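You operate a simulated robot arm through the tools that you are given. There is no shell and no other tool.

You are at the controls of a simulated robot arm. One attempt, no reset.

JOB
Shut the dosing pump down: socket switch off, plug into the grey socket, both caps into their drip cups.
Fine: switch off before the plug comes out.

Only the result counts: the job must be done as asked and must still hold three seconds after the hand-in. Knocking over, shifting, dropping, spilling or breaking anything else fails it. A push-on lid holds only when it is set on centred and level and pressed home; a screw cap is set on level and turned clockwise until tight.

ROBOT AND FRAMES
A 6-joint arm with a three-finger gripper, fixed in place. Base frame: the origin is on the floor under the middle of its stand, x ahead of it, y to its left, z up. Units: mm, rad, N and s.
It reaches about 1213 mm from its shoulder. Its first joint turns from -2.897 to 2.897 rad. Payload 4.89 kg.
The tool frame sits at the grasp point between the pads (the TCP): z along the fingers, y along the line on which they close. The tips reach 30 mm beyond it. The gripper opens to 164 mm; its body begins 125 mm behind the TCP.
Orientation is that of the tool frame in the base frame, as a unit quaternion [w, x, y, z]. With the fingers straight down and closing along the base's y, the tool's x points along the base's -x, its y along +y and its z along -z.

CONTROLS
- The arm moves only by the tool apply_moves. Its argument "series" is a list of rows, each a list of 7 numbers: the turn, a rotation vector about the base's x, y, z in degrees, then the shift along the base's x, y, z in mm, then the finger opening in mm, from 0 to 164. In form: [[wx, wy, wz, x, y, z, jaw], ...]. A call has 1 to 20 rows; each row shifts and turns the commanded pose from where the row before left it. Rows are played at 5 a second. More than 50 mm and 0.15 rad between two rows, or a gripper value outside its range, and nothing of the call is played. Where a pose cannot be reached the arm comes as near as it can. A force on the tool above 40 N (or 10 N above the force at the start of the call, whichever is more), or a blocked arm, ends the call early, and 0.2 s more pass. Each finger travels about 108 mm/s and halts on what it meets, pressing with about 25 N; the grip force reading is that of the motor and also rises with nothing between the fingers. The clock runs only during rows and for 0.2 s after the last one: add rows that do not move to give the fingers time. The reply holds the time, the measured pose of the TCP, the force on the tool along the base axes, the opening and the grip force, in the units named above and with some noise, with the torque about the TCP (base axes, N m) and any sound that the robot's microphone picked up.
- Cameras (640 x 400 px; columns grow to the right, rows downward): "scene" is fixed at [220.6, 648.2, 1762.3]; the picture's right is [-0.93, -0.36, 0.00], its down [-0.12, 0.30, -0.95] and it looks along [0.34, -0.88, -0.32] (base axes); focal length 330 px, centre (320, 200). "wrist" rides on the gripper at [76, -2, -152] in the tool frame; the picture's right is [0.02, 1.00, 0.00], its down [-0.88, 0.02, -0.47] and it looks along [-0.47, 0.01, 0.88] (tool axes); focal length 247 px, centre (320, 200). There is no depth. A picture from a camera that has moved, and an enlarged one, comes with that camera's place and axes in the base frame and with its lens.
- grab_frame(camera): a new picture of that camera. The clock stands still meanwhile.
- lift_body(by): moves the trunk up (or, below 0, down) by that many mm; the arm rides with it, the base frame stays. It gives what a move gives, with no picture.
- zoom(camera, box): a new picture of the part [left, top, right, bottom] of that camera's present view, enlarged. The clock stands still meanwhile.
- sign_off(): hands the job in; it is judged then, once.

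Nothing tells you positions but the pictures and the camera data. Unless the task says otherwise, let go and move clear before handing in.

The tools are called after ">>>" as name(argument=value, ...) on one line, values as JSON. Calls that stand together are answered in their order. apply_moves: Moves the arm, as the interface text tells. Its arguments: {"type":"object","properties":{"series":{"type":"array","items":{"type":"array","items":{"type":"number"}}}},"required":["series"]} The other tools are called the same way: lift_body (by) moves the trunk up or down; grab_frame (camera) takes a picture; zoom (camera, box) takes an enlarged picture of a part of a camera's view; sign_off () hands the job in.

At the start:

```text
clock: 0.0
tool_pos: [585.3, -279.9, 1553.3]
tool_rot: [0.0, 0.001, 1.0, -0.001]
ft_force: [-1.3, -0.8, -0.7]
torque: [0.02, -0.02, -0.02]
gripper_width: 164.0
finger_force: 0.0
trunk travel left (down, up): [-250.0, 140.0]
```

scene: 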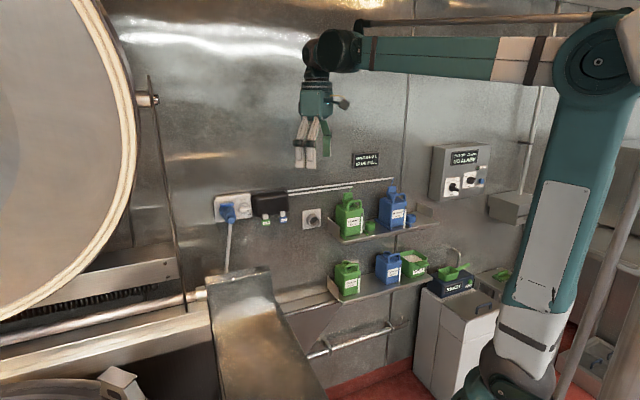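
wrist: 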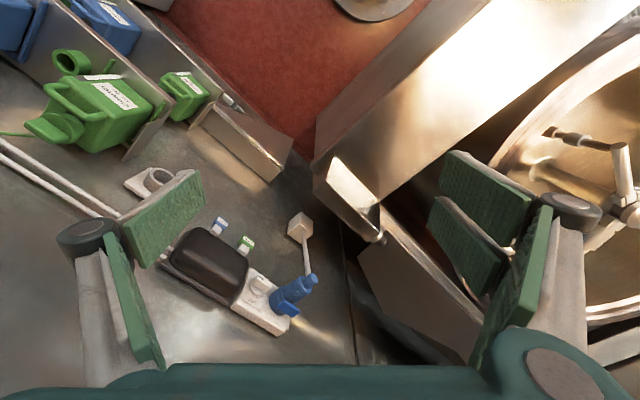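

I see a wall with a switched socket holding a blue plug, a black pump box, a grey socket, and two shelves with green and blue canisters. I'll look closer before moving.

>>> zoom(camera="scene", box=[200, 170, 340, 257])

>>> zoom(camera="scene", box=[320, 170, 450, 251])

>>> zoom(camera="scene", box=[320, 235, 520, 360])

>>> zoom(camera="scene", box=[340, 130, 540, 255])

>>> zoom(camera="wrist", box=[110, 160, 350, 310])

>>> zoom(camera="wrist", box=[0, 0, 240, 150])

```text
4.57 times, centred on (270, 214) of scene
camera zoom: at [220.6, 648.2, 1762.3], right [-0.93, -0.36, 0.0], down [-0.12, 0.3, -0.95], along [0.34, -0.88, -0.32], focal length 1508 px, centre (549, 138)
```

zoom: 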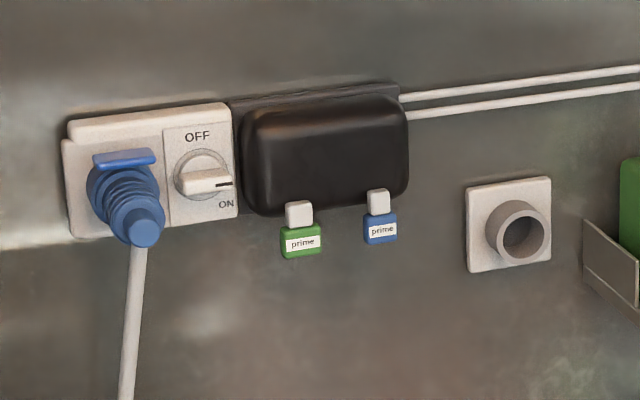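

```text
4.92 times, centred on (385, 210) of scene
camera zoom: at [220.6, 648.2, 1762.3], right [-0.93, -0.36, 0.0], down [-0.12, 0.3, -0.95], along [0.34, -0.88, -0.32], focal length 1625 px, centre (0, 148)
```

zoom: 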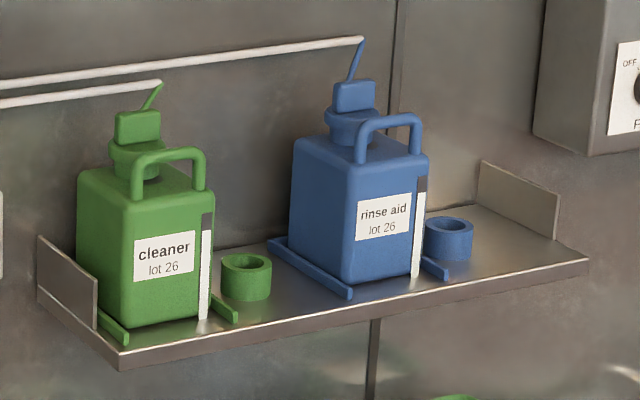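

```text
3.20 times, centred on (420, 298) of scene
camera zoom: at [220.6, 648.2, 1762.3], right [-0.93, -0.36, 0.0], down [-0.12, 0.3, -0.95], along [0.34, -0.88, -0.32], focal length 1056 px, centre (0, -112)
```

zoom: 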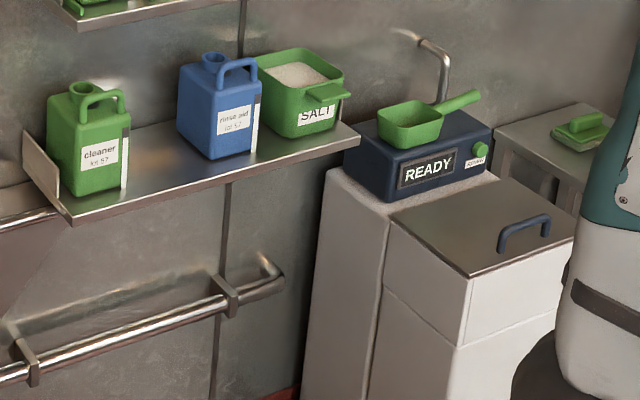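

```text
3.20 times, centred on (440, 192) of scene
camera zoom: at [220.6, 648.2, 1762.3], right [-0.93, -0.36, 0.0], down [-0.12, 0.3, -0.95], along [0.34, -0.88, -0.32], focal length 1056 px, centre (-64, 224)
```

zoom: 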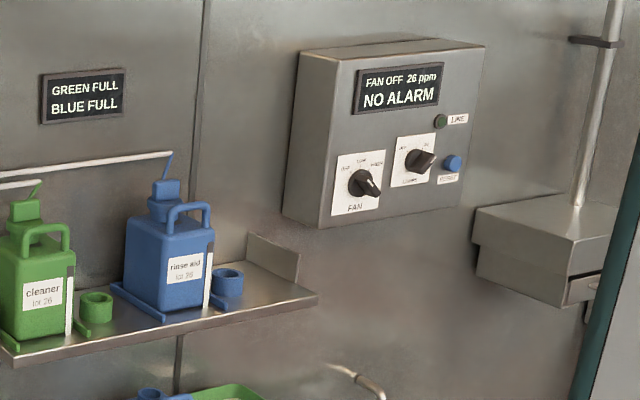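

```text
2.67 times, centred on (230, 235) of wrist
camera zoom: at [508.8, -282.8, 1705.0], right [-0.02, 1.0, 0.0], down [0.88, 0.02, 0.47], along [0.47, 0.01, -0.88], focal length 659 px, centre (560, 107)
```

zoom: 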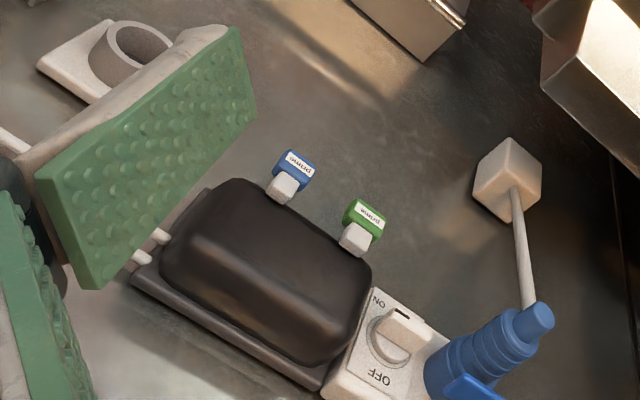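

```text
2.67 times, centred on (120, 75) of wrist
camera zoom: at [508.8, -282.8, 1705.0], right [-0.02, 1.0, 0.0], down [0.88, 0.02, 0.47], along [0.47, 0.01, -0.88], focal length 659 px, centre (853, 533)
```

zoom: 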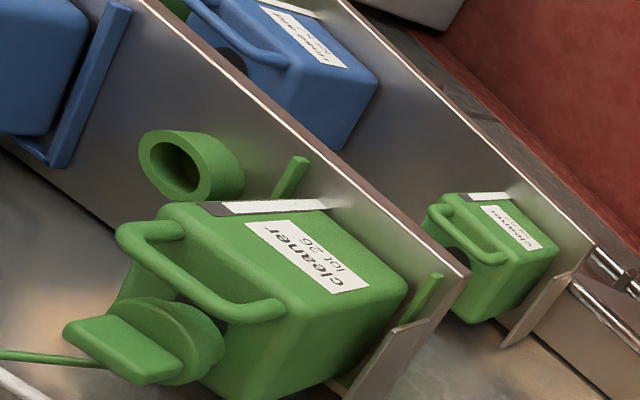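

I see the wall running diagonally, with the plug near (936,-295,1296) and the grey socket near (757,-667,1165). Next I turn the hand partly toward the wall so the wrist camera can look at everything face on.

>>> apply_moves(series=[[0, 0, -8.5, 4, 4, -10, 164], [0, 0, -8.5, 4, 4, -10, 164], [0, 0, -8.5, 4, 4, -10, 164], [-3.356, -6.975, 0, 4, 4, -10, 164], [-3.356, -6.975, 0, 4, 4, -10, 164], [-3.356, -6.975, 0, 4, 4, -10, 164], [-3.356, -6.975, 0, 4, 4, -10, 164], [-3.356, -6.975, 0, 4, 4, -10, 164], [-3.356, -6.975, 0, 4, 4, -10, 164], [-3.356, -6.975, 0, 4, 4, -10, 164], [-3.356, -6.975, 0, 4, 4, -10, 164], [0, 0, 0, 0, 0, 0, 164]])

>>> grab_frame(camera="wrist")

>>> grab_frame(camera="scene")

```text
clock: 2.6
tool_pos: [628.8, -235.0, 1442.7]
tool_rot: [0.502, 0.189, 0.836, -0.115]
ft_force: [-0.9, -0.9, -0.4]
torque: [0.01, 0.0, 0.01]
gripper_width: 164.0
finger_force: 0.0
trunk travel left (down, up): [-250.0, 140.0]
```

```text
taken
camera wrist: at [474.7, -163.9, 1446.1], right [0.42, 0.91, -0.02], down [0.01, 0.02, 1.0], along [0.91, -0.42, 0.0], focal length 247 px, centre (320, 200)
```

wrist: 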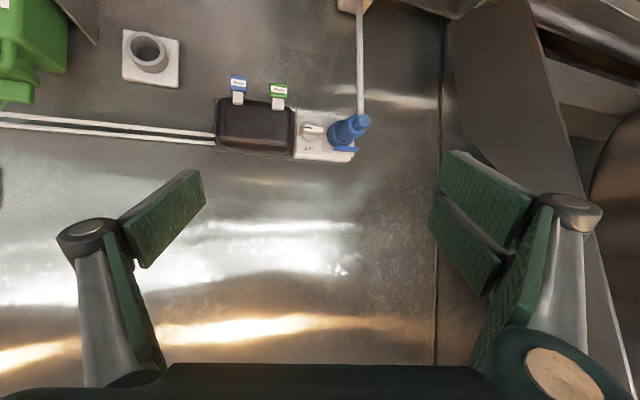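

```text
taken
```

scene: 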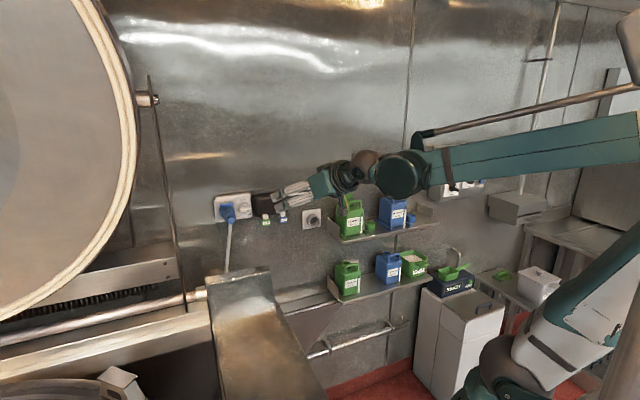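

I see the wall upside down from the wrist camera, with the sockets and pump clearly visible. I'll zoom in for measurements.

>>> zoom(camera="wrist", box=[200, 60, 392, 180])

>>> zoom(camera="wrist", box=[0, 0, 240, 150])

>>> zoom(camera="scene", box=[240, 130, 400, 230])

```text
3.33 times, centred on (296, 120) of wrist
camera zoom: at [474.7, -163.9, 1446.1], right [0.42, 0.91, -0.02], down [0.01, 0.02, 1.0], along [0.91, -0.42, 0.0], focal length 823 px, centre (400, 467)
```

zoom: 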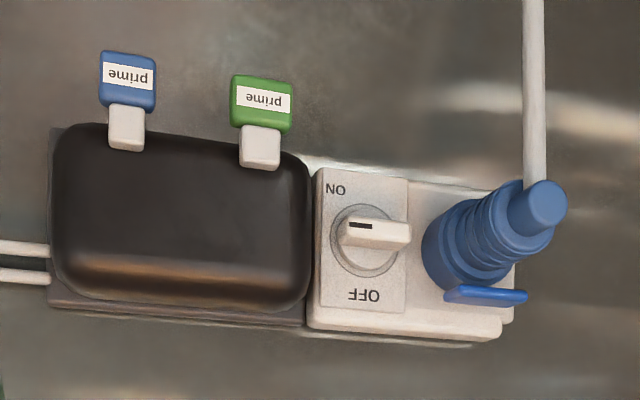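

```text
2.67 times, centred on (120, 75) of wrist
camera zoom: at [474.7, -163.9, 1446.1], right [0.42, 0.91, -0.02], down [0.01, 0.02, 1.0], along [0.91, -0.42, 0.0], focal length 659 px, centre (853, 533)
```

zoom: 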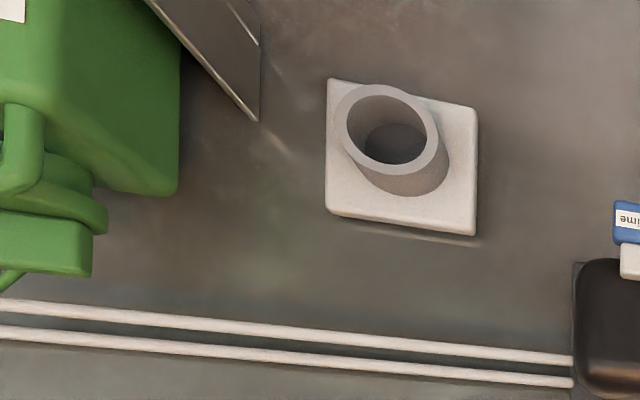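

```text
4.00 times, centred on (320, 180) of scene
camera zoom: at [220.6, 648.2, 1762.3], right [-0.93, -0.36, 0.0], down [-0.12, 0.3, -0.95], along [0.34, -0.88, -0.32], focal length 1320 px, centre (320, 280)
```

zoom: 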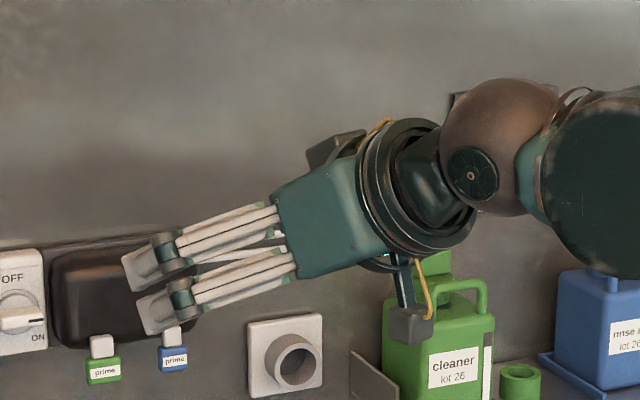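

I take the wall's inward normal to head about -48°, with the knob near (964,-418,1297) and everything mounted square to the wall. Next I square the hand to the wall in front of the knob, still well clear.

>>> apply_moves(series=[[0, 0, -7.5, 15, 7, -20, 164], [0, 0, -7.5, 15, 7, -20, 164], [0, 0, -7.5, 15, 7, -20, 164], [-5.2, -4.68, 0, 15, 7, -20, 164], [-5.2, -4.68, 0, 15, 7, -20, 164], [-5.2, -4.68, 0, 15, 7, -20, 164], [-5.2, -4.68, 0, 15, 7, -20, 164], [0, 0, 0, 0, 0, 0, 164]])

>>> grab_frame(camera="wrist")

>>> grab_frame(camera="scene")

```text
clock: 4.4
tool_pos: [736.3, -185.7, 1301.7]
tool_rot: [0.645, 0.288, 0.646, -0.289]
ft_force: [2.0, -0.1, -1.1]
torque: [-0.06, -0.06, -0.28]
gripper_width: 164.1
finger_force: 0.0
trunk travel left (down, up): [-250.0, 140.0]
```

```text
taken
camera wrist: at [633.7, -74.3, 1225.6], right [0.75, 0.67, -0.02], down [-0.3, 0.37, 0.88], along [0.6, -0.65, 0.47], focal length 247 px, centre (320, 200)
```

wrist: 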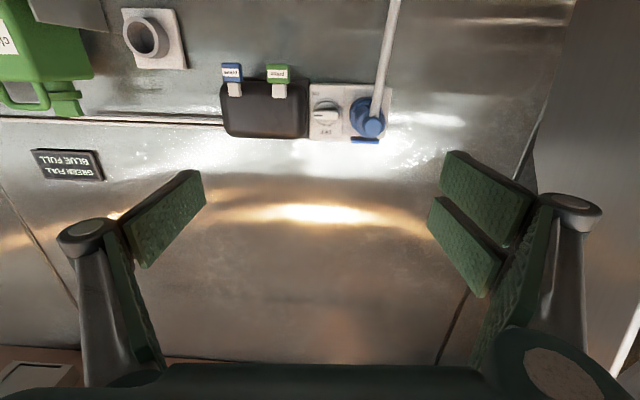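

```text
taken
```

scene: 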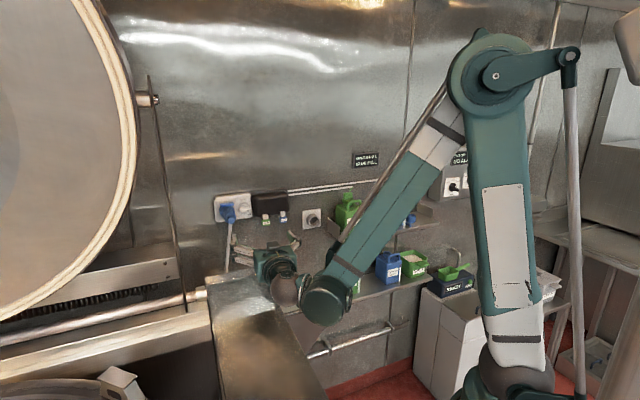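

I see the hand squared to the wall, but there's a metal column near it in the scene view and a small force reading. I'll check the clearance there.

>>> zoom(camera="scene", box=[190, 180, 382, 300])

>>> zoom(camera="wrist", box=[200, 50, 440, 200])

>>> apply_moves(series=[[0, 0, 0, 0, 0, 0, 164], [0, 0, 0, 0, 0, 0, 164]])

```text
3.33 times, centred on (286, 240) of scene
camera zoom: at [220.6, 648.2, 1762.3], right [-0.93, -0.36, 0.0], down [-0.12, 0.3, -0.95], along [0.34, -0.88, -0.32], focal length 1100 px, centre (433, 67)
```

zoom: 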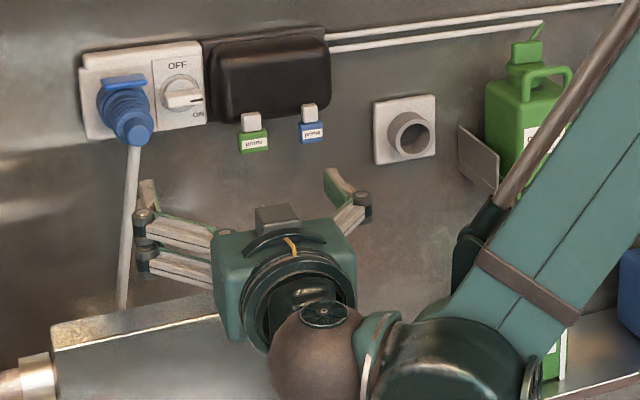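

```text
2.67 times, centred on (320, 125) of wrist
camera zoom: at [633.7, -74.3, 1225.6], right [0.75, 0.67, -0.02], down [-0.3, 0.37, 0.88], along [0.6, -0.65, 0.47], focal length 659 px, centre (320, 400)
```

zoom: 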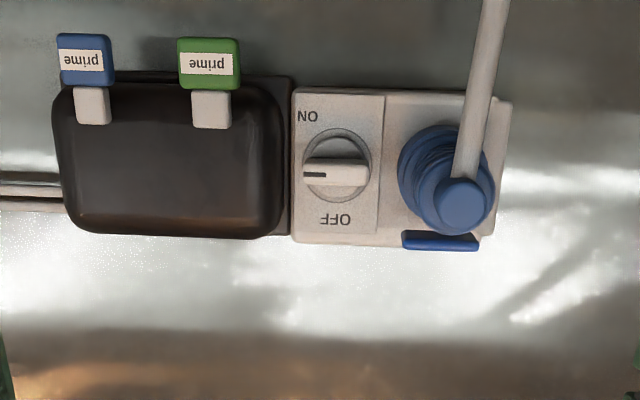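

```text
clock: 5.0
tool_pos: [736.0, -186.4, 1303.5]
tool_rot: [0.644, 0.288, 0.647, -0.289]
ft_force: [-0.1, 0.4, 0.0]
torque: [-0.01, 0.03, 0.02]
gripper_width: 164.0
finger_force: 0.0
trunk travel left (down, up): [-250.0, 140.0]
```

I've measured the knob at about 80 mm between plug and pump box, so room is tight. I'll close the fingers here in free air to see their shape when shut.

>>> apply_moves(series=[[0, 0, 0, 0, 0, 0, 80], [0, 0, 0, 0, 0, 0, 0], [0, 0, 0, 0, 0, 0, 0], [0, 0, 0, 0, 0, 0, 0], [0, 0, 0, 0, 0, 0, 0], [0, 0, 0, 0, 0, 0, 0]])

>>> grab_frame(camera="wrist")

>>> zoom(camera="scene", box=[222, 180, 318, 240])

>>> zoom(camera="scene", box=[222, 225, 318, 285])

```text
clock: 6.4
tool_pos: [734.2, -185.8, 1303.2]
tool_rot: [0.645, 0.288, 0.647, -0.289]
ft_force: [-0.1, -1.1, -0.4]
torque: [0.02, -0.03, 0.0]
gripper_width: 0.0
finger_force: 25.2
trunk travel left (down, up): [-250.0, 140.0]
```

```text
taken
camera wrist: at [632.1, -74.6, 1226.5], right [0.75, 0.67, -0.02], down [-0.3, 0.37, 0.88], along [0.6, -0.65, 0.47], focal length 247 px, centre (320, 200)
```

wrist: 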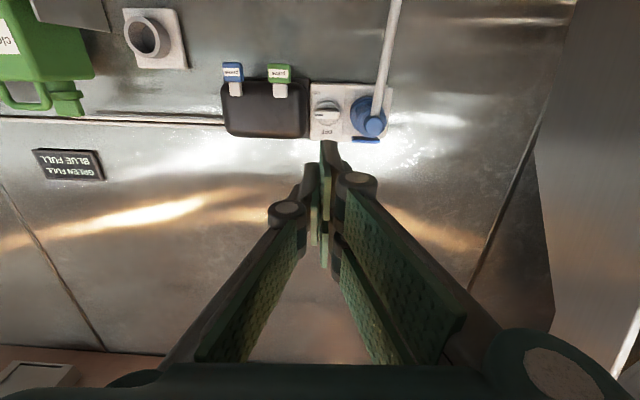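

```text
6.67 times, centred on (270, 210) of scene
camera zoom: at [220.6, 648.2, 1762.3], right [-0.93, -0.36, 0.0], down [-0.12, 0.3, -0.95], along [0.34, -0.88, -0.32], focal length 2200 px, centre (653, 133)
```

zoom: 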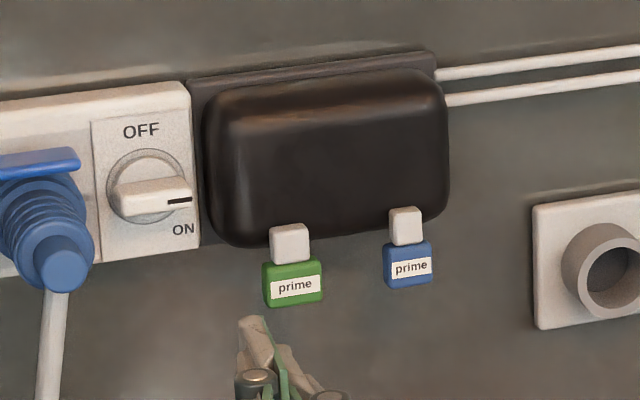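

```text
6.67 times, centred on (270, 255) of scene
camera zoom: at [220.6, 648.2, 1762.3], right [-0.93, -0.36, 0.0], down [-0.12, 0.3, -0.95], along [0.34, -0.88, -0.32], focal length 2200 px, centre (653, -167)
```

zoom: 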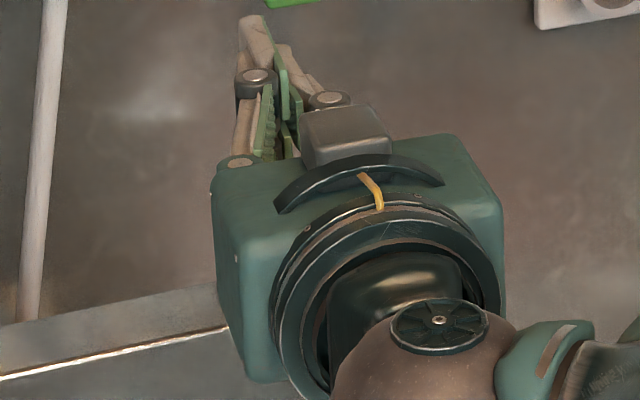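

I see that shut fingers form a narrow beak. I'll zoom on the tips to size them.

>>> zoom(camera="wrist", box=[240, 110, 432, 230])

>>> zoom(camera="scene", box=[250, 220, 290, 245])

```text
3.33 times, centred on (336, 170) of wrist
camera zoom: at [632.1, -74.6, 1226.5], right [0.75, 0.67, -0.02], down [-0.3, 0.37, 0.88], along [0.6, -0.65, 0.47], focal length 823 px, centre (267, 300)
```

zoom: 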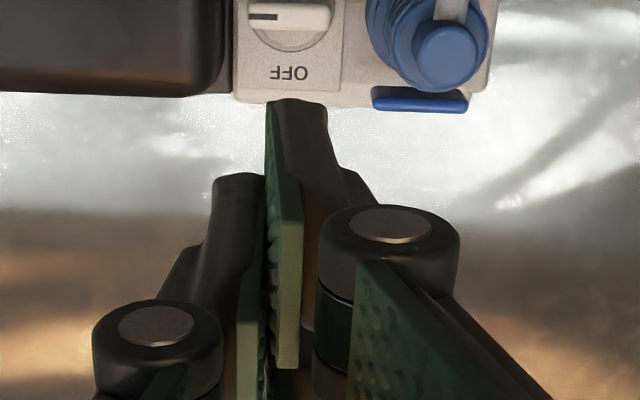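

```text
16.00 times, centred on (270, 232) of scene
camera zoom: at [220.6, 648.2, 1762.3], right [-0.93, -0.36, 0.0], down [-0.12, 0.3, -0.95], along [0.34, -0.88, -0.32], focal length 5280 px, centre (1120, -320)
```

zoom: 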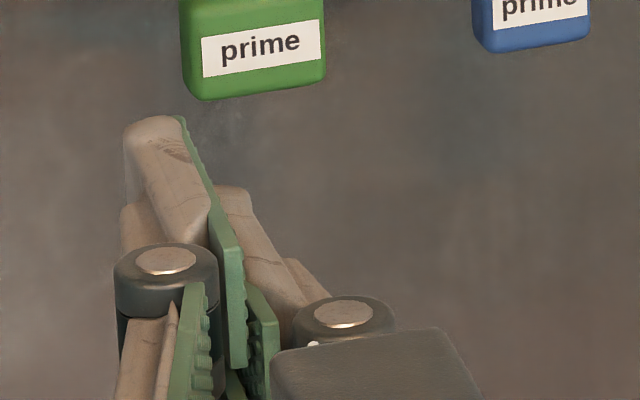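

I see I can push the knob's bar with just the thumb while the open hand straddles the plug. Before shifting left I check what the metal box at the left is and how high it stands.

>>> zoom(camera="scene", box=[100, 200, 356, 360])

>>> zoom(camera="scene", box=[0, 0, 640, 400])

```text
2.50 times, centred on (228, 280) of scene
camera zoom: at [220.6, 648.2, 1762.3], right [-0.93, -0.36, 0.0], down [-0.12, 0.3, -0.95], along [0.34, -0.88, -0.32], focal length 825 px, centre (550, 0)
```

zoom: 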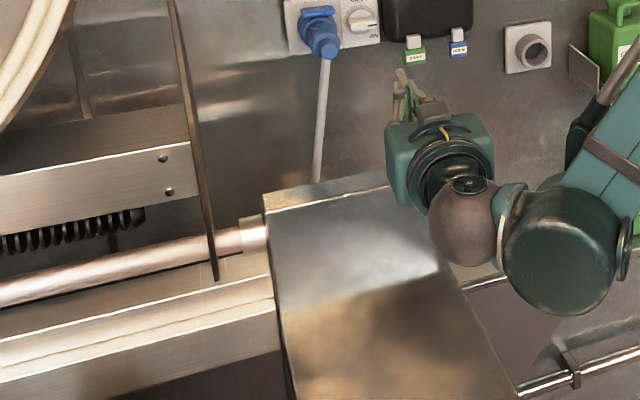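

```text
1.00 times, centred on (320, 200) of scene (not enlarged: the box is as wide or as high as the picture)
camera zoom: at [220.6, 648.2, 1762.3], right [-0.93, -0.36, 0.0], down [-0.12, 0.3, -0.95], along [0.34, -0.88, -0.32], focal length 330 px, centre (320, 200)
```

zoom: 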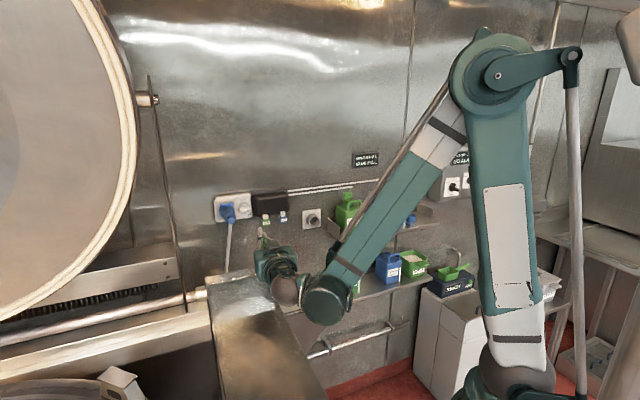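

I judge the steel box top to lie below about z=1130, so the hand clears it. I open the hand and move it to straddle the plug from a distance, with the thumb lined up below the knob's right end.

>>> apply_moves(series=[[0, 0, 0, 0, 0, 0, 164], [0, 0, 0, 22, 20, -12, 164], [0, 0, 0, 22, 20, -12, 164], [0, 0, 0, 22, 19, -12, 164], [0, 0, 0, 20, -22, 0, 164], [0, 0, 0, 20, -22, 0, 164], [0, 0, 0, 20, -22, 0, 164], [0, 0, 0, 0, 0, 0, 164]])

>>> grab_frame(camera="wrist")

>>> zoom(camera="scene", box=[190, 170, 350, 270])

```text
clock: 8.2
tool_pos: [861.0, -194.6, 1265.8]
tool_rot: [0.644, 0.289, 0.647, -0.29]
ft_force: [0.2, 0.3, -0.6]
torque: [-0.04, -0.02, -0.01]
gripper_width: 163.9
finger_force: 0.1
trunk travel left (down, up): [-250.0, 140.0]
```

```text
taken
camera wrist: at [758.2, -82.3, 1190.5], right [0.75, 0.67, -0.02], down [-0.3, 0.37, 0.88], along [0.6, -0.65, 0.47], focal length 247 px, centre (320, 200)
```

wrist: 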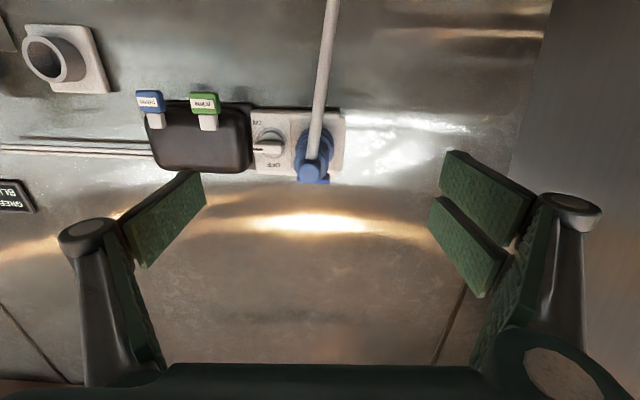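

```text
4.00 times, centred on (270, 220) of scene
camera zoom: at [220.6, 648.2, 1762.3], right [-0.93, -0.36, 0.0], down [-0.12, 0.3, -0.95], along [0.34, -0.88, -0.32], focal length 1320 px, centre (520, 120)
```

zoom: 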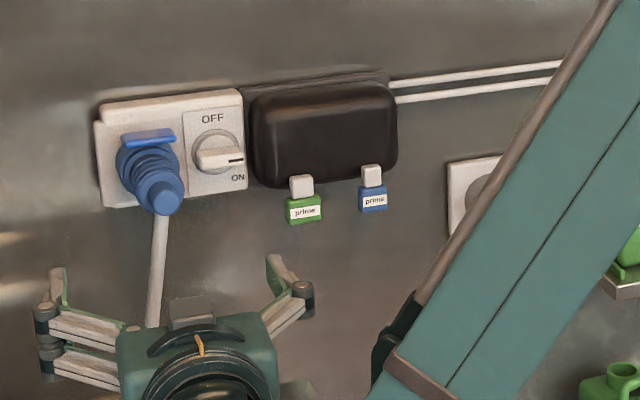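

I see the hand straddling the plug from afar with the thumb to the right. I zoom on the knob for precise measuring.

>>> zoom(camera="wrist", box=[230, 90, 358, 170])

>>> zoom(camera="wrist", box=[130, 80, 370, 230])

```text
5.00 times, centred on (294, 130) of wrist
camera zoom: at [758.2, -82.3, 1190.5], right [0.75, 0.67, -0.02], down [-0.3, 0.37, 0.88], along [0.6, -0.65, 0.47], focal length 1235 px, centre (450, 550)
```

zoom: 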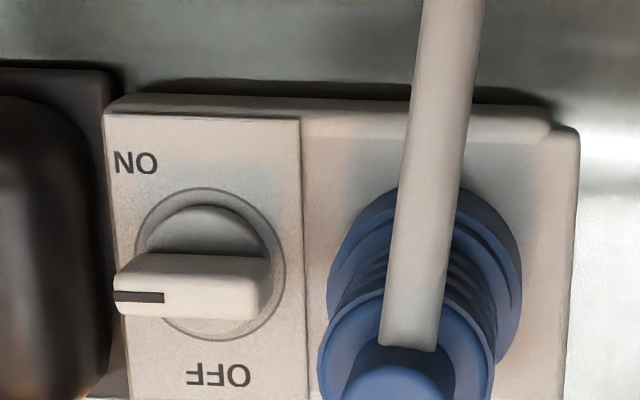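

```text
2.67 times, centred on (250, 155) of wrist
camera zoom: at [758.2, -82.3, 1190.5], right [0.75, 0.67, -0.02], down [-0.3, 0.37, 0.88], along [0.6, -0.65, 0.47], focal length 659 px, centre (507, 320)
```

zoom: 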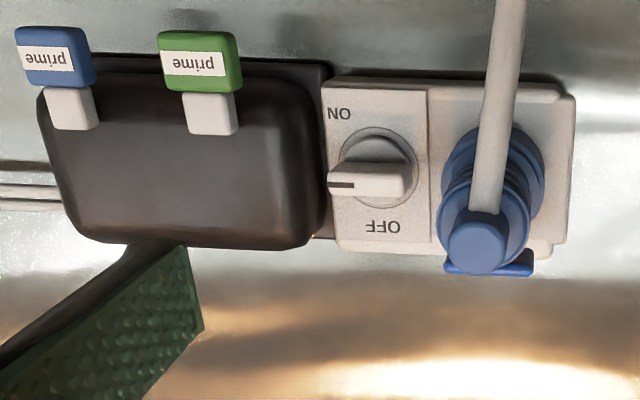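

I put the knob axis at L≈437 mm, Z≈1294 in wall coordinates, bar front about 38 mm off the plate, and the pump's side about 29 mm to its right. I yaw slightly so the thumb's knuckle leans away from the pump and move in closer to look at the gap.

>>> apply_moves(series=[[0, 0, -5, 0, 0, -4, 164], [0, 0, 0, 28.9, -32.3, 0, 164], [0, 0, 0, 28.9, -32.3, 0, 164], [0, 0, 0, 28.9, -32.3, 0, 164], [0, 0, 0, 0, 0, 0, 164]])

>>> grab_frame(camera="wrist")

>>> zoom(camera="scene", box=[200, 180, 312, 250])

```text
clock: 9.4
tool_pos: [947.9, -294.2, 1260.4]
tool_rot: [0.631, 0.317, 0.633, -0.317]
ft_force: [0.8, -0.8, -0.6]
torque: [-0.05, -0.03, 0.01]
gripper_width: 164.0
finger_force: 0.0
trunk travel left (down, up): [-250.0, 140.0]
```

```text
taken
camera wrist: at [855.4, -174.1, 1184.6], right [0.8, 0.6, -0.02], down [-0.27, 0.39, 0.88], along [0.54, -0.7, 0.47], focal length 247 px, centre (320, 200)
```

wrist: 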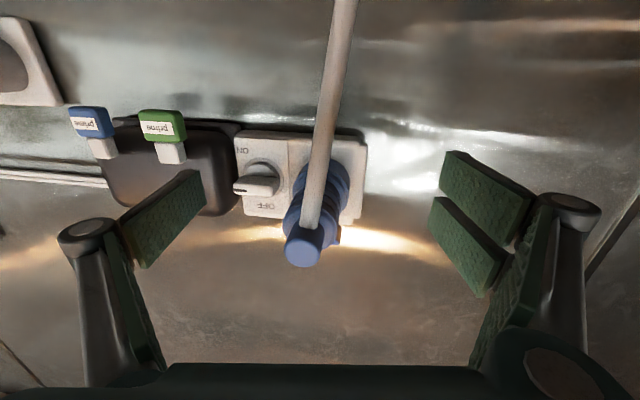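

```text
5.71 times, centred on (256, 215) of scene
camera zoom: at [220.6, 648.2, 1762.3], right [-0.93, -0.36, 0.0], down [-0.12, 0.3, -0.95], along [0.34, -0.88, -0.32], focal length 1886 px, centre (686, 114)
```

zoom: 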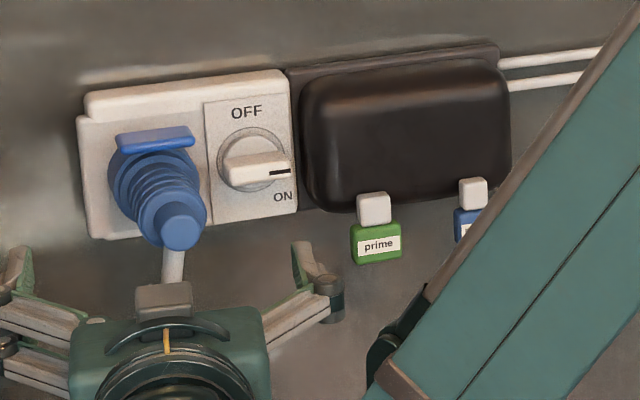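

I see the thumb approaching below and to the right of the knob. I zoom for the gap to the pump.

>>> zoom(camera="wrist", box=[100, 110, 292, 230])

>>> zoom(camera="scene", box=[235, 190, 283, 220])

```text
3.33 times, centred on (196, 170) of wrist
camera zoom: at [855.4, -174.1, 1184.6], right [0.8, 0.6, -0.02], down [-0.27, 0.39, 0.88], along [0.54, -0.7, 0.47], focal length 823 px, centre (733, 300)
```

zoom: 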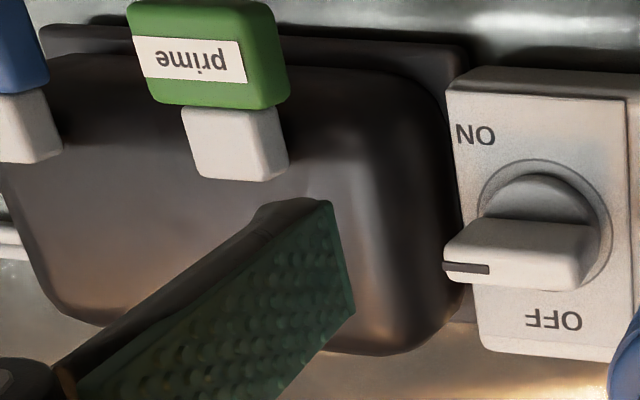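

```text
13.33 times, centred on (259, 205) of scene
camera zoom: at [220.6, 648.2, 1762.3], right [-0.93, -0.36, 0.0], down [-0.12, 0.3, -0.95], along [0.34, -0.88, -0.32], focal length 4400 px, centre (1133, 133)
```

zoom: 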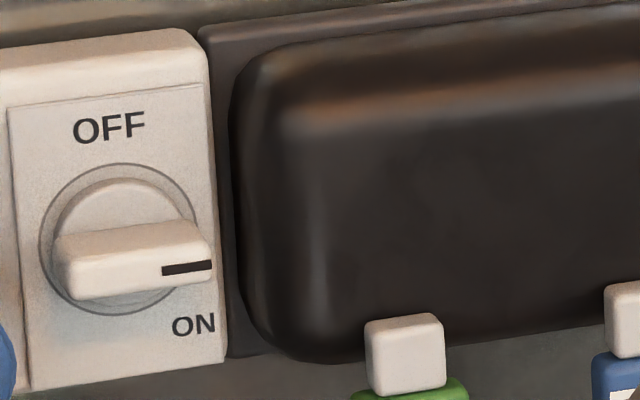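

I place the pump's side at least 32 mm right of the knob axis and the knob skirt front at N≈940, so the thumb fits. I advance most of the way and check again.

>>> apply_moves(series=[[0, 0, 0, 3.6, 3.2, 0, 164], [0, 0, 0, 13.3, -14.9, 0, 164], [0, 0, 0, 13.3, -14.9, 0, 164], [0, 0, 0, 13.3, -14.9, 0, 164], [0, 0, 0, 0, 0, 0, 164]])

>>> zoom(camera="wrist", box=[80, 110, 368, 290])

>>> zoom(camera="scene", box=[208, 180, 304, 240])

```text
clock: 10.6
tool_pos: [990.0, -332.2, 1263.2]
tool_rot: [0.631, 0.317, 0.633, -0.317]
ft_force: [1.3, -0.3, 0.3]
torque: [-0.03, -0.01, 0.0]
gripper_width: 164.0
finger_force: 0.0
trunk travel left (down, up): [-250.0, 140.0]
```

```text
2.22 times, centred on (224, 200) of wrist
camera zoom: at [898.5, -212.8, 1185.4], right [0.8, 0.6, -0.02], down [-0.27, 0.39, 0.88], along [0.54, -0.7, 0.47], focal length 549 px, centre (533, 200)
```

zoom: 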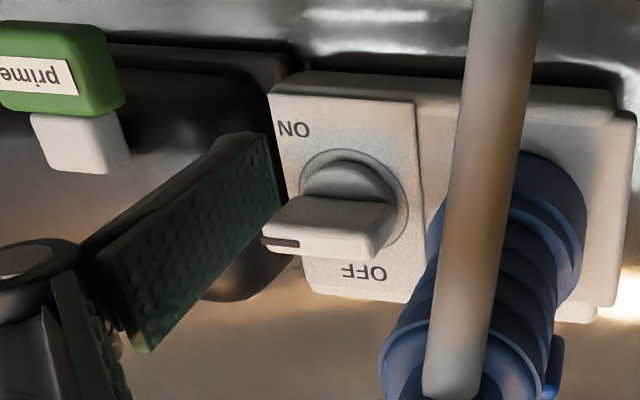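

```text
6.67 times, centred on (256, 210) of scene
camera zoom: at [220.6, 648.2, 1762.3], right [-0.93, -0.36, 0.0], down [-0.12, 0.3, -0.95], along [0.34, -0.88, -0.32], focal length 2200 px, centre (747, 133)
```

zoom: 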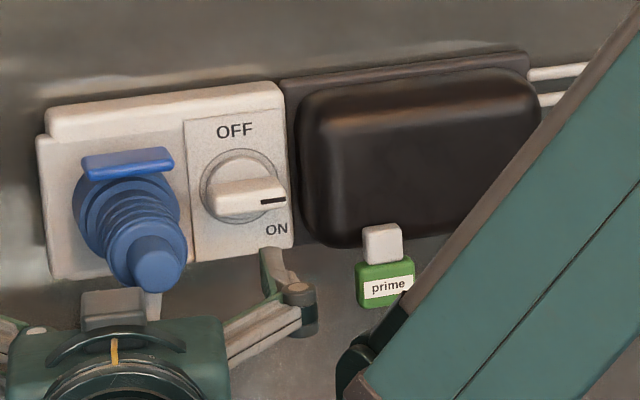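

I see the thumb sits just below the bar's right end, about 6 mm right of the knob axis. I slide in the last 22 mm and start pushing the bar up.

>>> apply_moves(series=[[0, 0, 0, 7.4, -8.2, 0, 164], [0, 0, 0, 7.4, -8.2, 0, 164], [0, 0, 0, 0, 0, 0, 164]])

>>> zoom(camera="wrist", box=[80, 110, 368, 290])

>>> zoom(camera="scene", box=[208, 180, 304, 240])

```text
clock: 11.4
tool_pos: [1006.0, -349.5, 1260.8]
tool_rot: [0.631, 0.316, 0.633, -0.317]
ft_force: [0.3, -0.8, -0.2]
torque: [-0.03, -0.03, -0.02]
gripper_width: 164.1
finger_force: 0.1
trunk travel left (down, up): [-250.0, 140.0]
```

```text
2.22 times, centred on (224, 200) of wrist
camera zoom: at [912.9, -228.9, 1185.3], right [0.8, 0.6, -0.02], down [-0.27, 0.39, 0.88], along [0.54, -0.7, 0.47], focal length 549 px, centre (533, 200)
```

zoom: 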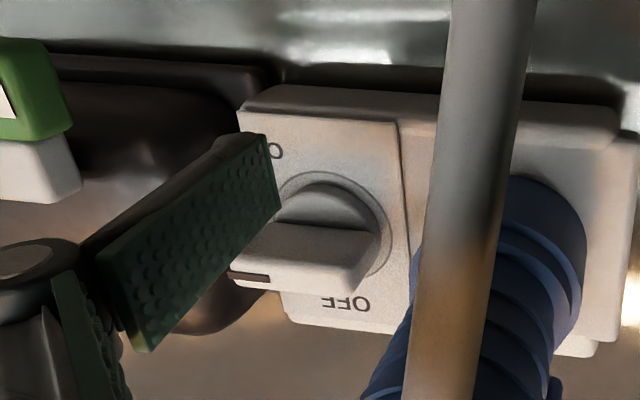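

```text
6.67 times, centred on (256, 210) of scene
camera zoom: at [220.6, 648.2, 1762.3], right [-0.93, -0.36, 0.0], down [-0.12, 0.3, -0.95], along [0.34, -0.88, -0.32], focal length 2200 px, centre (747, 133)
```

zoom: 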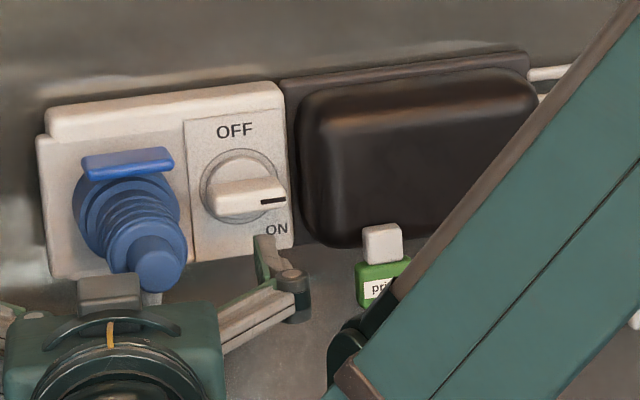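

I see the thumb tucked under the bar's right end without touching. I push it up in small steps.

>>> apply_moves(series=[[0, 0, 0, 0, 0, 6, 164], [0, 0, 0, 0, 0, 5, 164], [0, 0, 0, 0, 0, 5, 164], [0, 0, 0, 0, 0, 5, 164], [0, 0, 0, 0, 0, 5, 164]])

>>> zoom(camera="wrist", box=[80, 110, 368, 290])

>>> zoom(camera="scene", box=[208, 180, 304, 240])

```text
clock: 12.4
tool_pos: [1005.4, -348.5, 1278.7]
tool_rot: [0.63, 0.32, 0.633, -0.315]
ft_force: [1.0, 0.3, -14.8]
torque: [0.77, -1.01, 0.04]
gripper_width: 163.7
finger_force: 0.1
trunk travel left (down, up): [-250.0, 140.0]
stopped in row 4: the force on the tool passed its limit at 50 N (the readings are from after the stop); the commanded pose is now the measured one
```

```text
2.22 times, centred on (224, 200) of wrist
camera zoom: at [912.6, -228.0, 1203.3], right [0.8, 0.6, -0.02], down [-0.27, 0.38, 0.88], along [0.54, -0.7, 0.47], focal length 549 px, centre (533, 200)
```

zoom: 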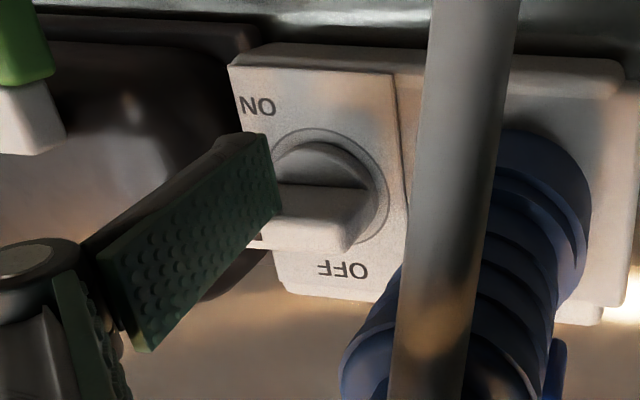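

```text
6.67 times, centred on (256, 210) of scene
camera zoom: at [220.6, 648.2, 1762.3], right [-0.93, -0.36, 0.0], down [-0.12, 0.3, -0.95], along [0.34, -0.88, -0.32], focal length 2200 px, centre (747, 133)
```

zoom: 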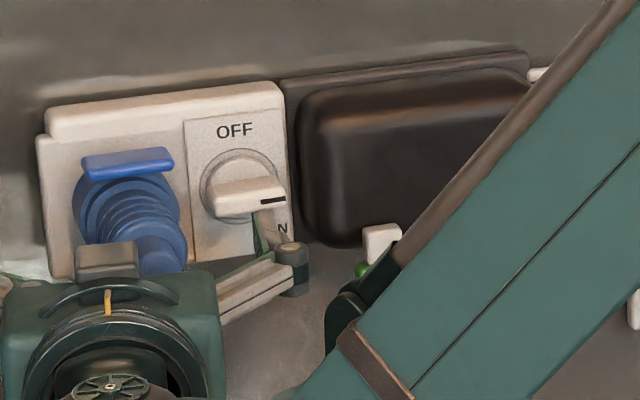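

I see the arm stopped on the force limit; the bar hardly moved because the thumb's inner corner pushes too near the axis. I look closely at the bar before choosing a longer lever arm.

>>> zoom(camera="wrist", box=[160, 150, 288, 230])

>>> zoom(camera="scene", box=[235, 190, 283, 220])

```text
5.00 times, centred on (224, 190) of wrist
camera zoom: at [912.6, -228.0, 1203.3], right [0.8, 0.6, -0.02], down [-0.27, 0.38, 0.88], along [0.54, -0.7, 0.47], focal length 1235 px, centre (800, 250)
```

zoom: 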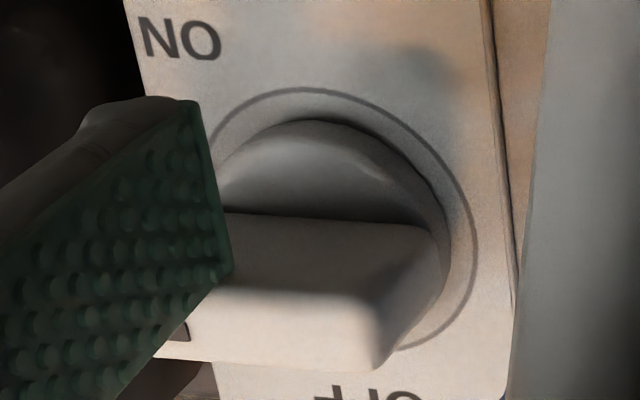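

```text
13.33 times, centred on (259, 205) of scene
camera zoom: at [220.6, 648.2, 1762.3], right [-0.93, -0.36, 0.0], down [-0.12, 0.3, -0.95], along [0.34, -0.88, -0.32], focal length 4400 px, centre (1133, 133)
```

zoom: 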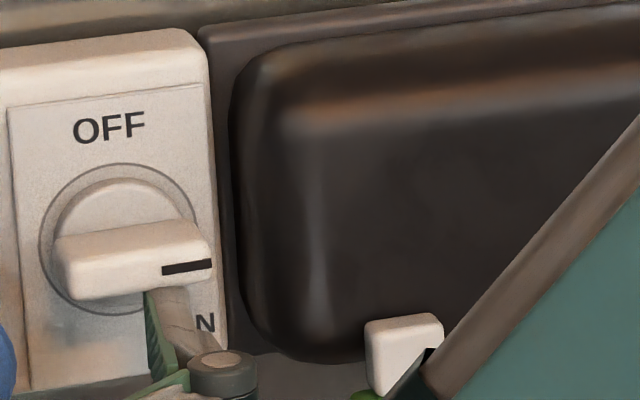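

I see the bar is still at ON, and the thumb pushed only about 5 mm from the axis. I back off, shift the thumb about 7.5 mm right for more leverage, and check its gap to the pump.

>>> apply_moves(series=[[0, 0, 0, 0, 0, -6, 164], [0, 0, 0, -2, 2.2, -4, 164], [0, 0, 0, -2.8, -2.5, 0, 164], [0, 0, 0, -2.8, -2.5, 0, 164], [0, 0, 0, 0, 0, 0, 164]])

>>> zoom(camera="wrist", box=[130, 120, 322, 240])

>>> zoom(camera="scene", box=[235, 190, 283, 220])

```text
clock: 13.6
tool_pos: [996.8, -352.6, 1270.9]
tool_rot: [0.63, 0.32, 0.633, -0.315]
ft_force: [0.8, -0.1, -0.9]
torque: [0.01, 0.0, -0.01]
gripper_width: 163.8
finger_force: 0.0
trunk travel left (down, up): [-250.0, 140.0]
```

```text
3.33 times, centred on (226, 180) of wrist
camera zoom: at [904.5, -231.3, 1194.6], right [0.8, 0.6, -0.02], down [-0.27, 0.38, 0.88], along [0.54, -0.7, 0.47], focal length 823 px, centre (633, 267)
```

zoom: 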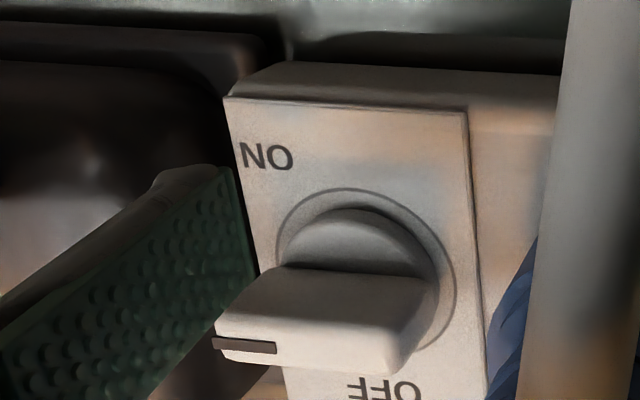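

```text
13.33 times, centred on (259, 205) of scene
camera zoom: at [220.6, 648.2, 1762.3], right [-0.93, -0.36, 0.0], down [-0.12, 0.3, -0.95], along [0.34, -0.88, -0.32], focal length 4400 px, centre (1133, 133)
```

zoom: 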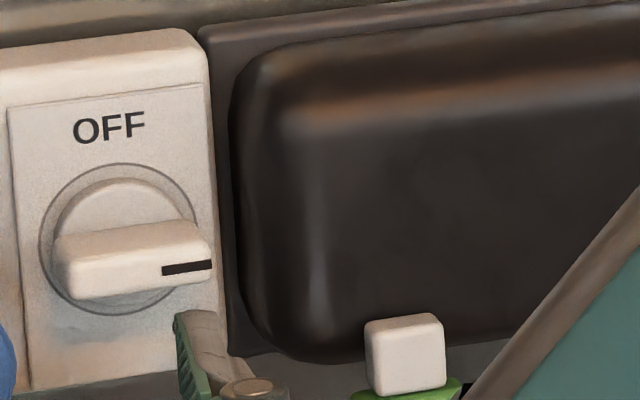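

I see about 7 mm gap to the pump and a lever of roughly 13 mm. I push up again in small steps.

>>> apply_moves(series=[[0, 0, 0, 0, 0, 3, 164], [0, 0, 0, 0, 0, 3, 164], [0, 0, 0, 0, 0, 2.5, 164], [0, 0, 0, 0, 0, 2.5, 164], [0, 0, 0, 0, 0, 2.5, 164]])

>>> zoom(camera="scene", box=[235, 190, 283, 220])

>>> zoom(camera="wrist", box=[130, 120, 322, 240])

```text
clock: 14.8
tool_pos: [997.3, -352.5, 1284.5]
tool_rot: [0.63, 0.32, 0.633, -0.315]
ft_force: [-6.2, -7.5, -4.4]
torque: [0.27, -0.36, 0.19]
gripper_width: 164.2
finger_force: 0.1
trunk travel left (down, up): [-250.0, 140.0]
heard: click
```

```text
13.33 times, centred on (259, 205) of scene
camera zoom: at [220.6, 648.2, 1762.3], right [-0.93, -0.36, 0.0], down [-0.12, 0.3, -0.95], along [0.34, -0.88, -0.32], focal length 4400 px, centre (1133, 133)
```

zoom: 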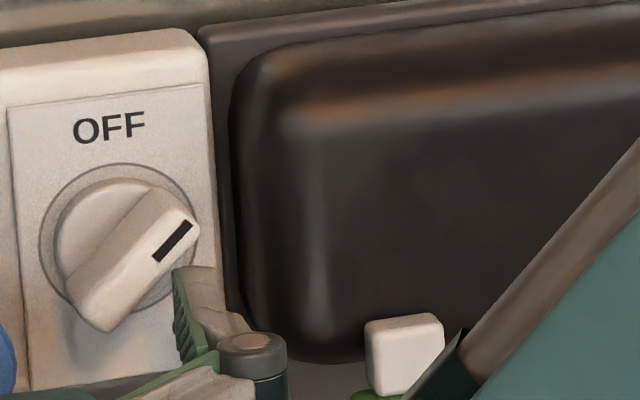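

```text
3.33 times, centred on (226, 180) of wrist
camera zoom: at [904.8, -231.7, 1208.7], right [0.8, 0.6, -0.02], down [-0.27, 0.39, 0.88], along [0.53, -0.7, 0.47], focal length 823 px, centre (633, 267)
```

zoom: 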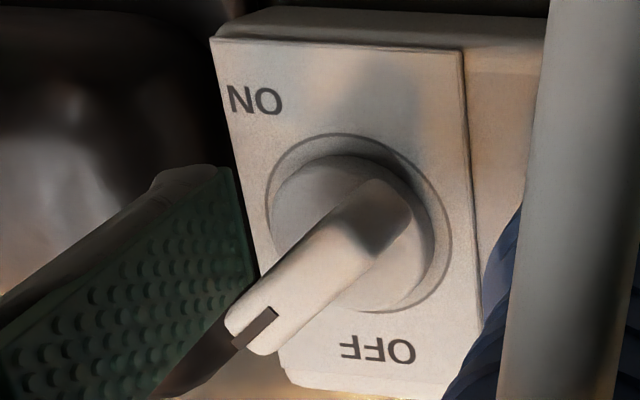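

I heard a click and see the bar has turned about 45°. I continue along the arc, moving up and left.

>>> apply_moves(series=[[0, 0, 0, 0.8, 0.7, 1.5, 164], [0, 0, 0, 0.8, 0.7, 1.5, 164], [0, 0, 0, 1.35, 1.2, 1.5, 164], [0, 0, 0, 1.35, 1.2, 1.4, 164], [0, 0, 0, 1.4, 1.25, 1, 164], [0, 0, 0, 1.4, 1.25, 1, 164]])

>>> zoom(camera="scene", box=[235, 190, 283, 220])

>>> zoom(camera="wrist", box=[130, 120, 322, 240])

```text
clock: 16.0
tool_pos: [997.7, -351.4, 1290.4]
tool_rot: [0.63, 0.322, 0.632, -0.316]
ft_force: [-7.7, -8.8, -0.4]
torque: [-0.01, -0.23, 0.31]
gripper_width: 163.7
finger_force: 0.0
trunk travel left (down, up): [-250.0, 140.0]
stopped in row 5: the force on the tool passed its limit at 44 N (the readings are from after the stop); the commanded pose is now the measured one
```

```text
13.33 times, centred on (259, 205) of scene
camera zoom: at [220.6, 648.2, 1762.3], right [-0.93, -0.36, 0.0], down [-0.12, 0.3, -0.95], along [0.34, -0.88, -0.32], focal length 4400 px, centre (1133, 133)
```

zoom: 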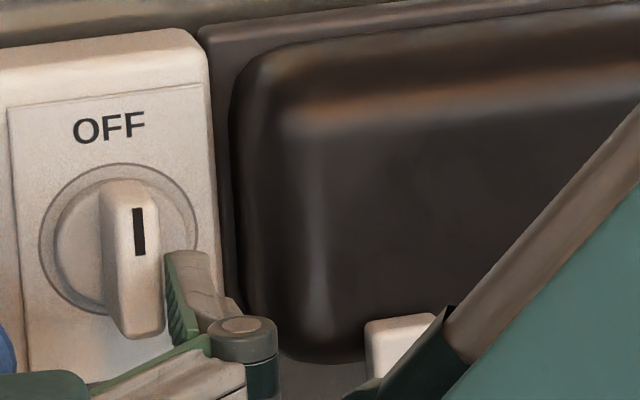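

```text
3.33 times, centred on (226, 180) of wrist
camera zoom: at [907.0, -229.5, 1214.7], right [0.81, 0.59, -0.02], down [-0.27, 0.38, 0.88], along [0.53, -0.71, 0.47], focal length 823 px, centre (633, 267)
```

zoom: 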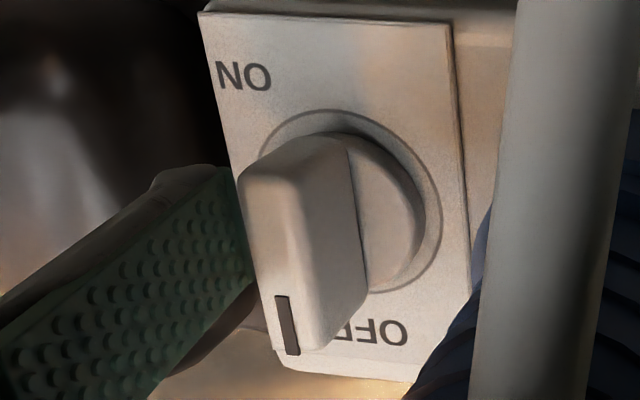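

I see the bar now points straight up at OFF. I ease the thumb off to the right and retract straight out.

>>> apply_moves(series=[[0, 0, 0, -1.5, -1.3, 0, 164], [0, 0, 0, -6.7, 7.4, 0, 164], [0, 0, 0, -13.3, 14.9, 0, 164], [0, 0, 0, -20, 22.3, 0, 164], [0, 0, 0, -26.7, 29.8, 0, 164], [0, 0, 5, -20, 22.3, 0, 164], [0, 0, 0, 0, 0, 0, 164]])

>>> zoom(camera="scene", box=[200, 170, 360, 270])

>>> grab_frame(camera="wrist")

>>> zoom(camera="scene", box=[330, 130, 426, 190])

```text
clock: 17.6
tool_pos: [909.8, -254.3, 1288.0]
tool_rot: [0.644, 0.292, 0.645, -0.289]
ft_force: [0.0, 1.4, 0.6]
torque: [0.06, 0.02, 0.07]
gripper_width: 164.2
finger_force: 0.1
trunk travel left (down, up): [-250.0, 140.0]
```

```text
4.00 times, centred on (280, 220) of scene
camera zoom: at [220.6, 648.2, 1762.3], right [-0.93, -0.36, 0.0], down [-0.12, 0.3, -0.95], along [0.34, -0.88, -0.32], focal length 1320 px, centre (480, 120)
```

zoom: 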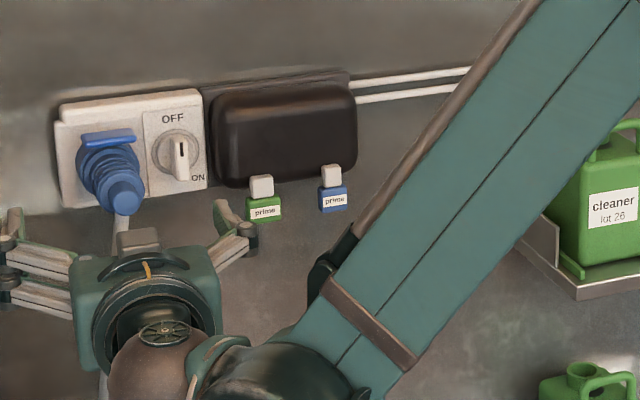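

```text
taken
camera wrist: at [808.1, -141.9, 1213.5], right [0.75, 0.66, -0.02], down [-0.3, 0.36, 0.88], along [0.59, -0.66, 0.47], focal length 247 px, centre (320, 200)
```

wrist: 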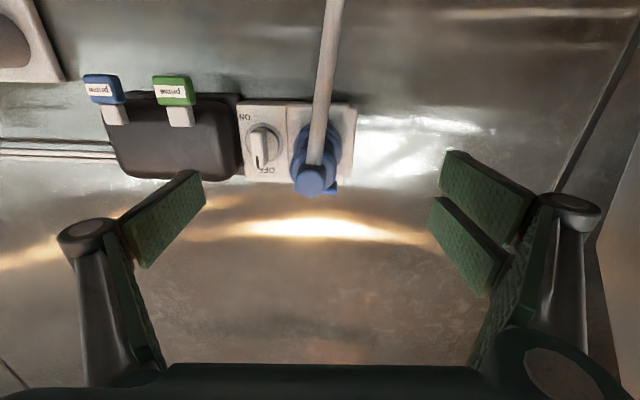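

```text
6.67 times, centred on (378, 160) of scene
camera zoom: at [220.6, 648.2, 1762.3], right [-0.93, -0.36, 0.0], down [-0.12, 0.3, -0.95], along [0.34, -0.88, -0.32], focal length 2200 px, centre (-67, 467)
```

zoom: 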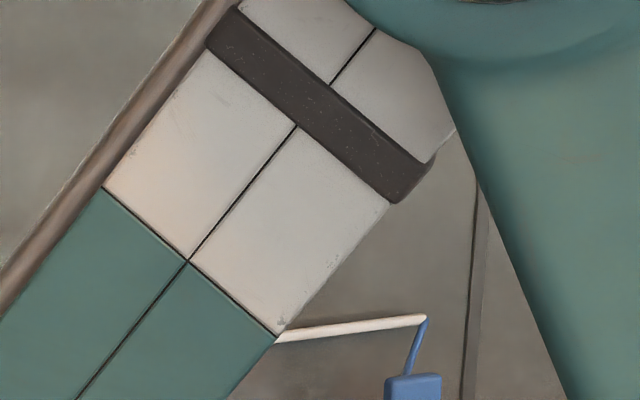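

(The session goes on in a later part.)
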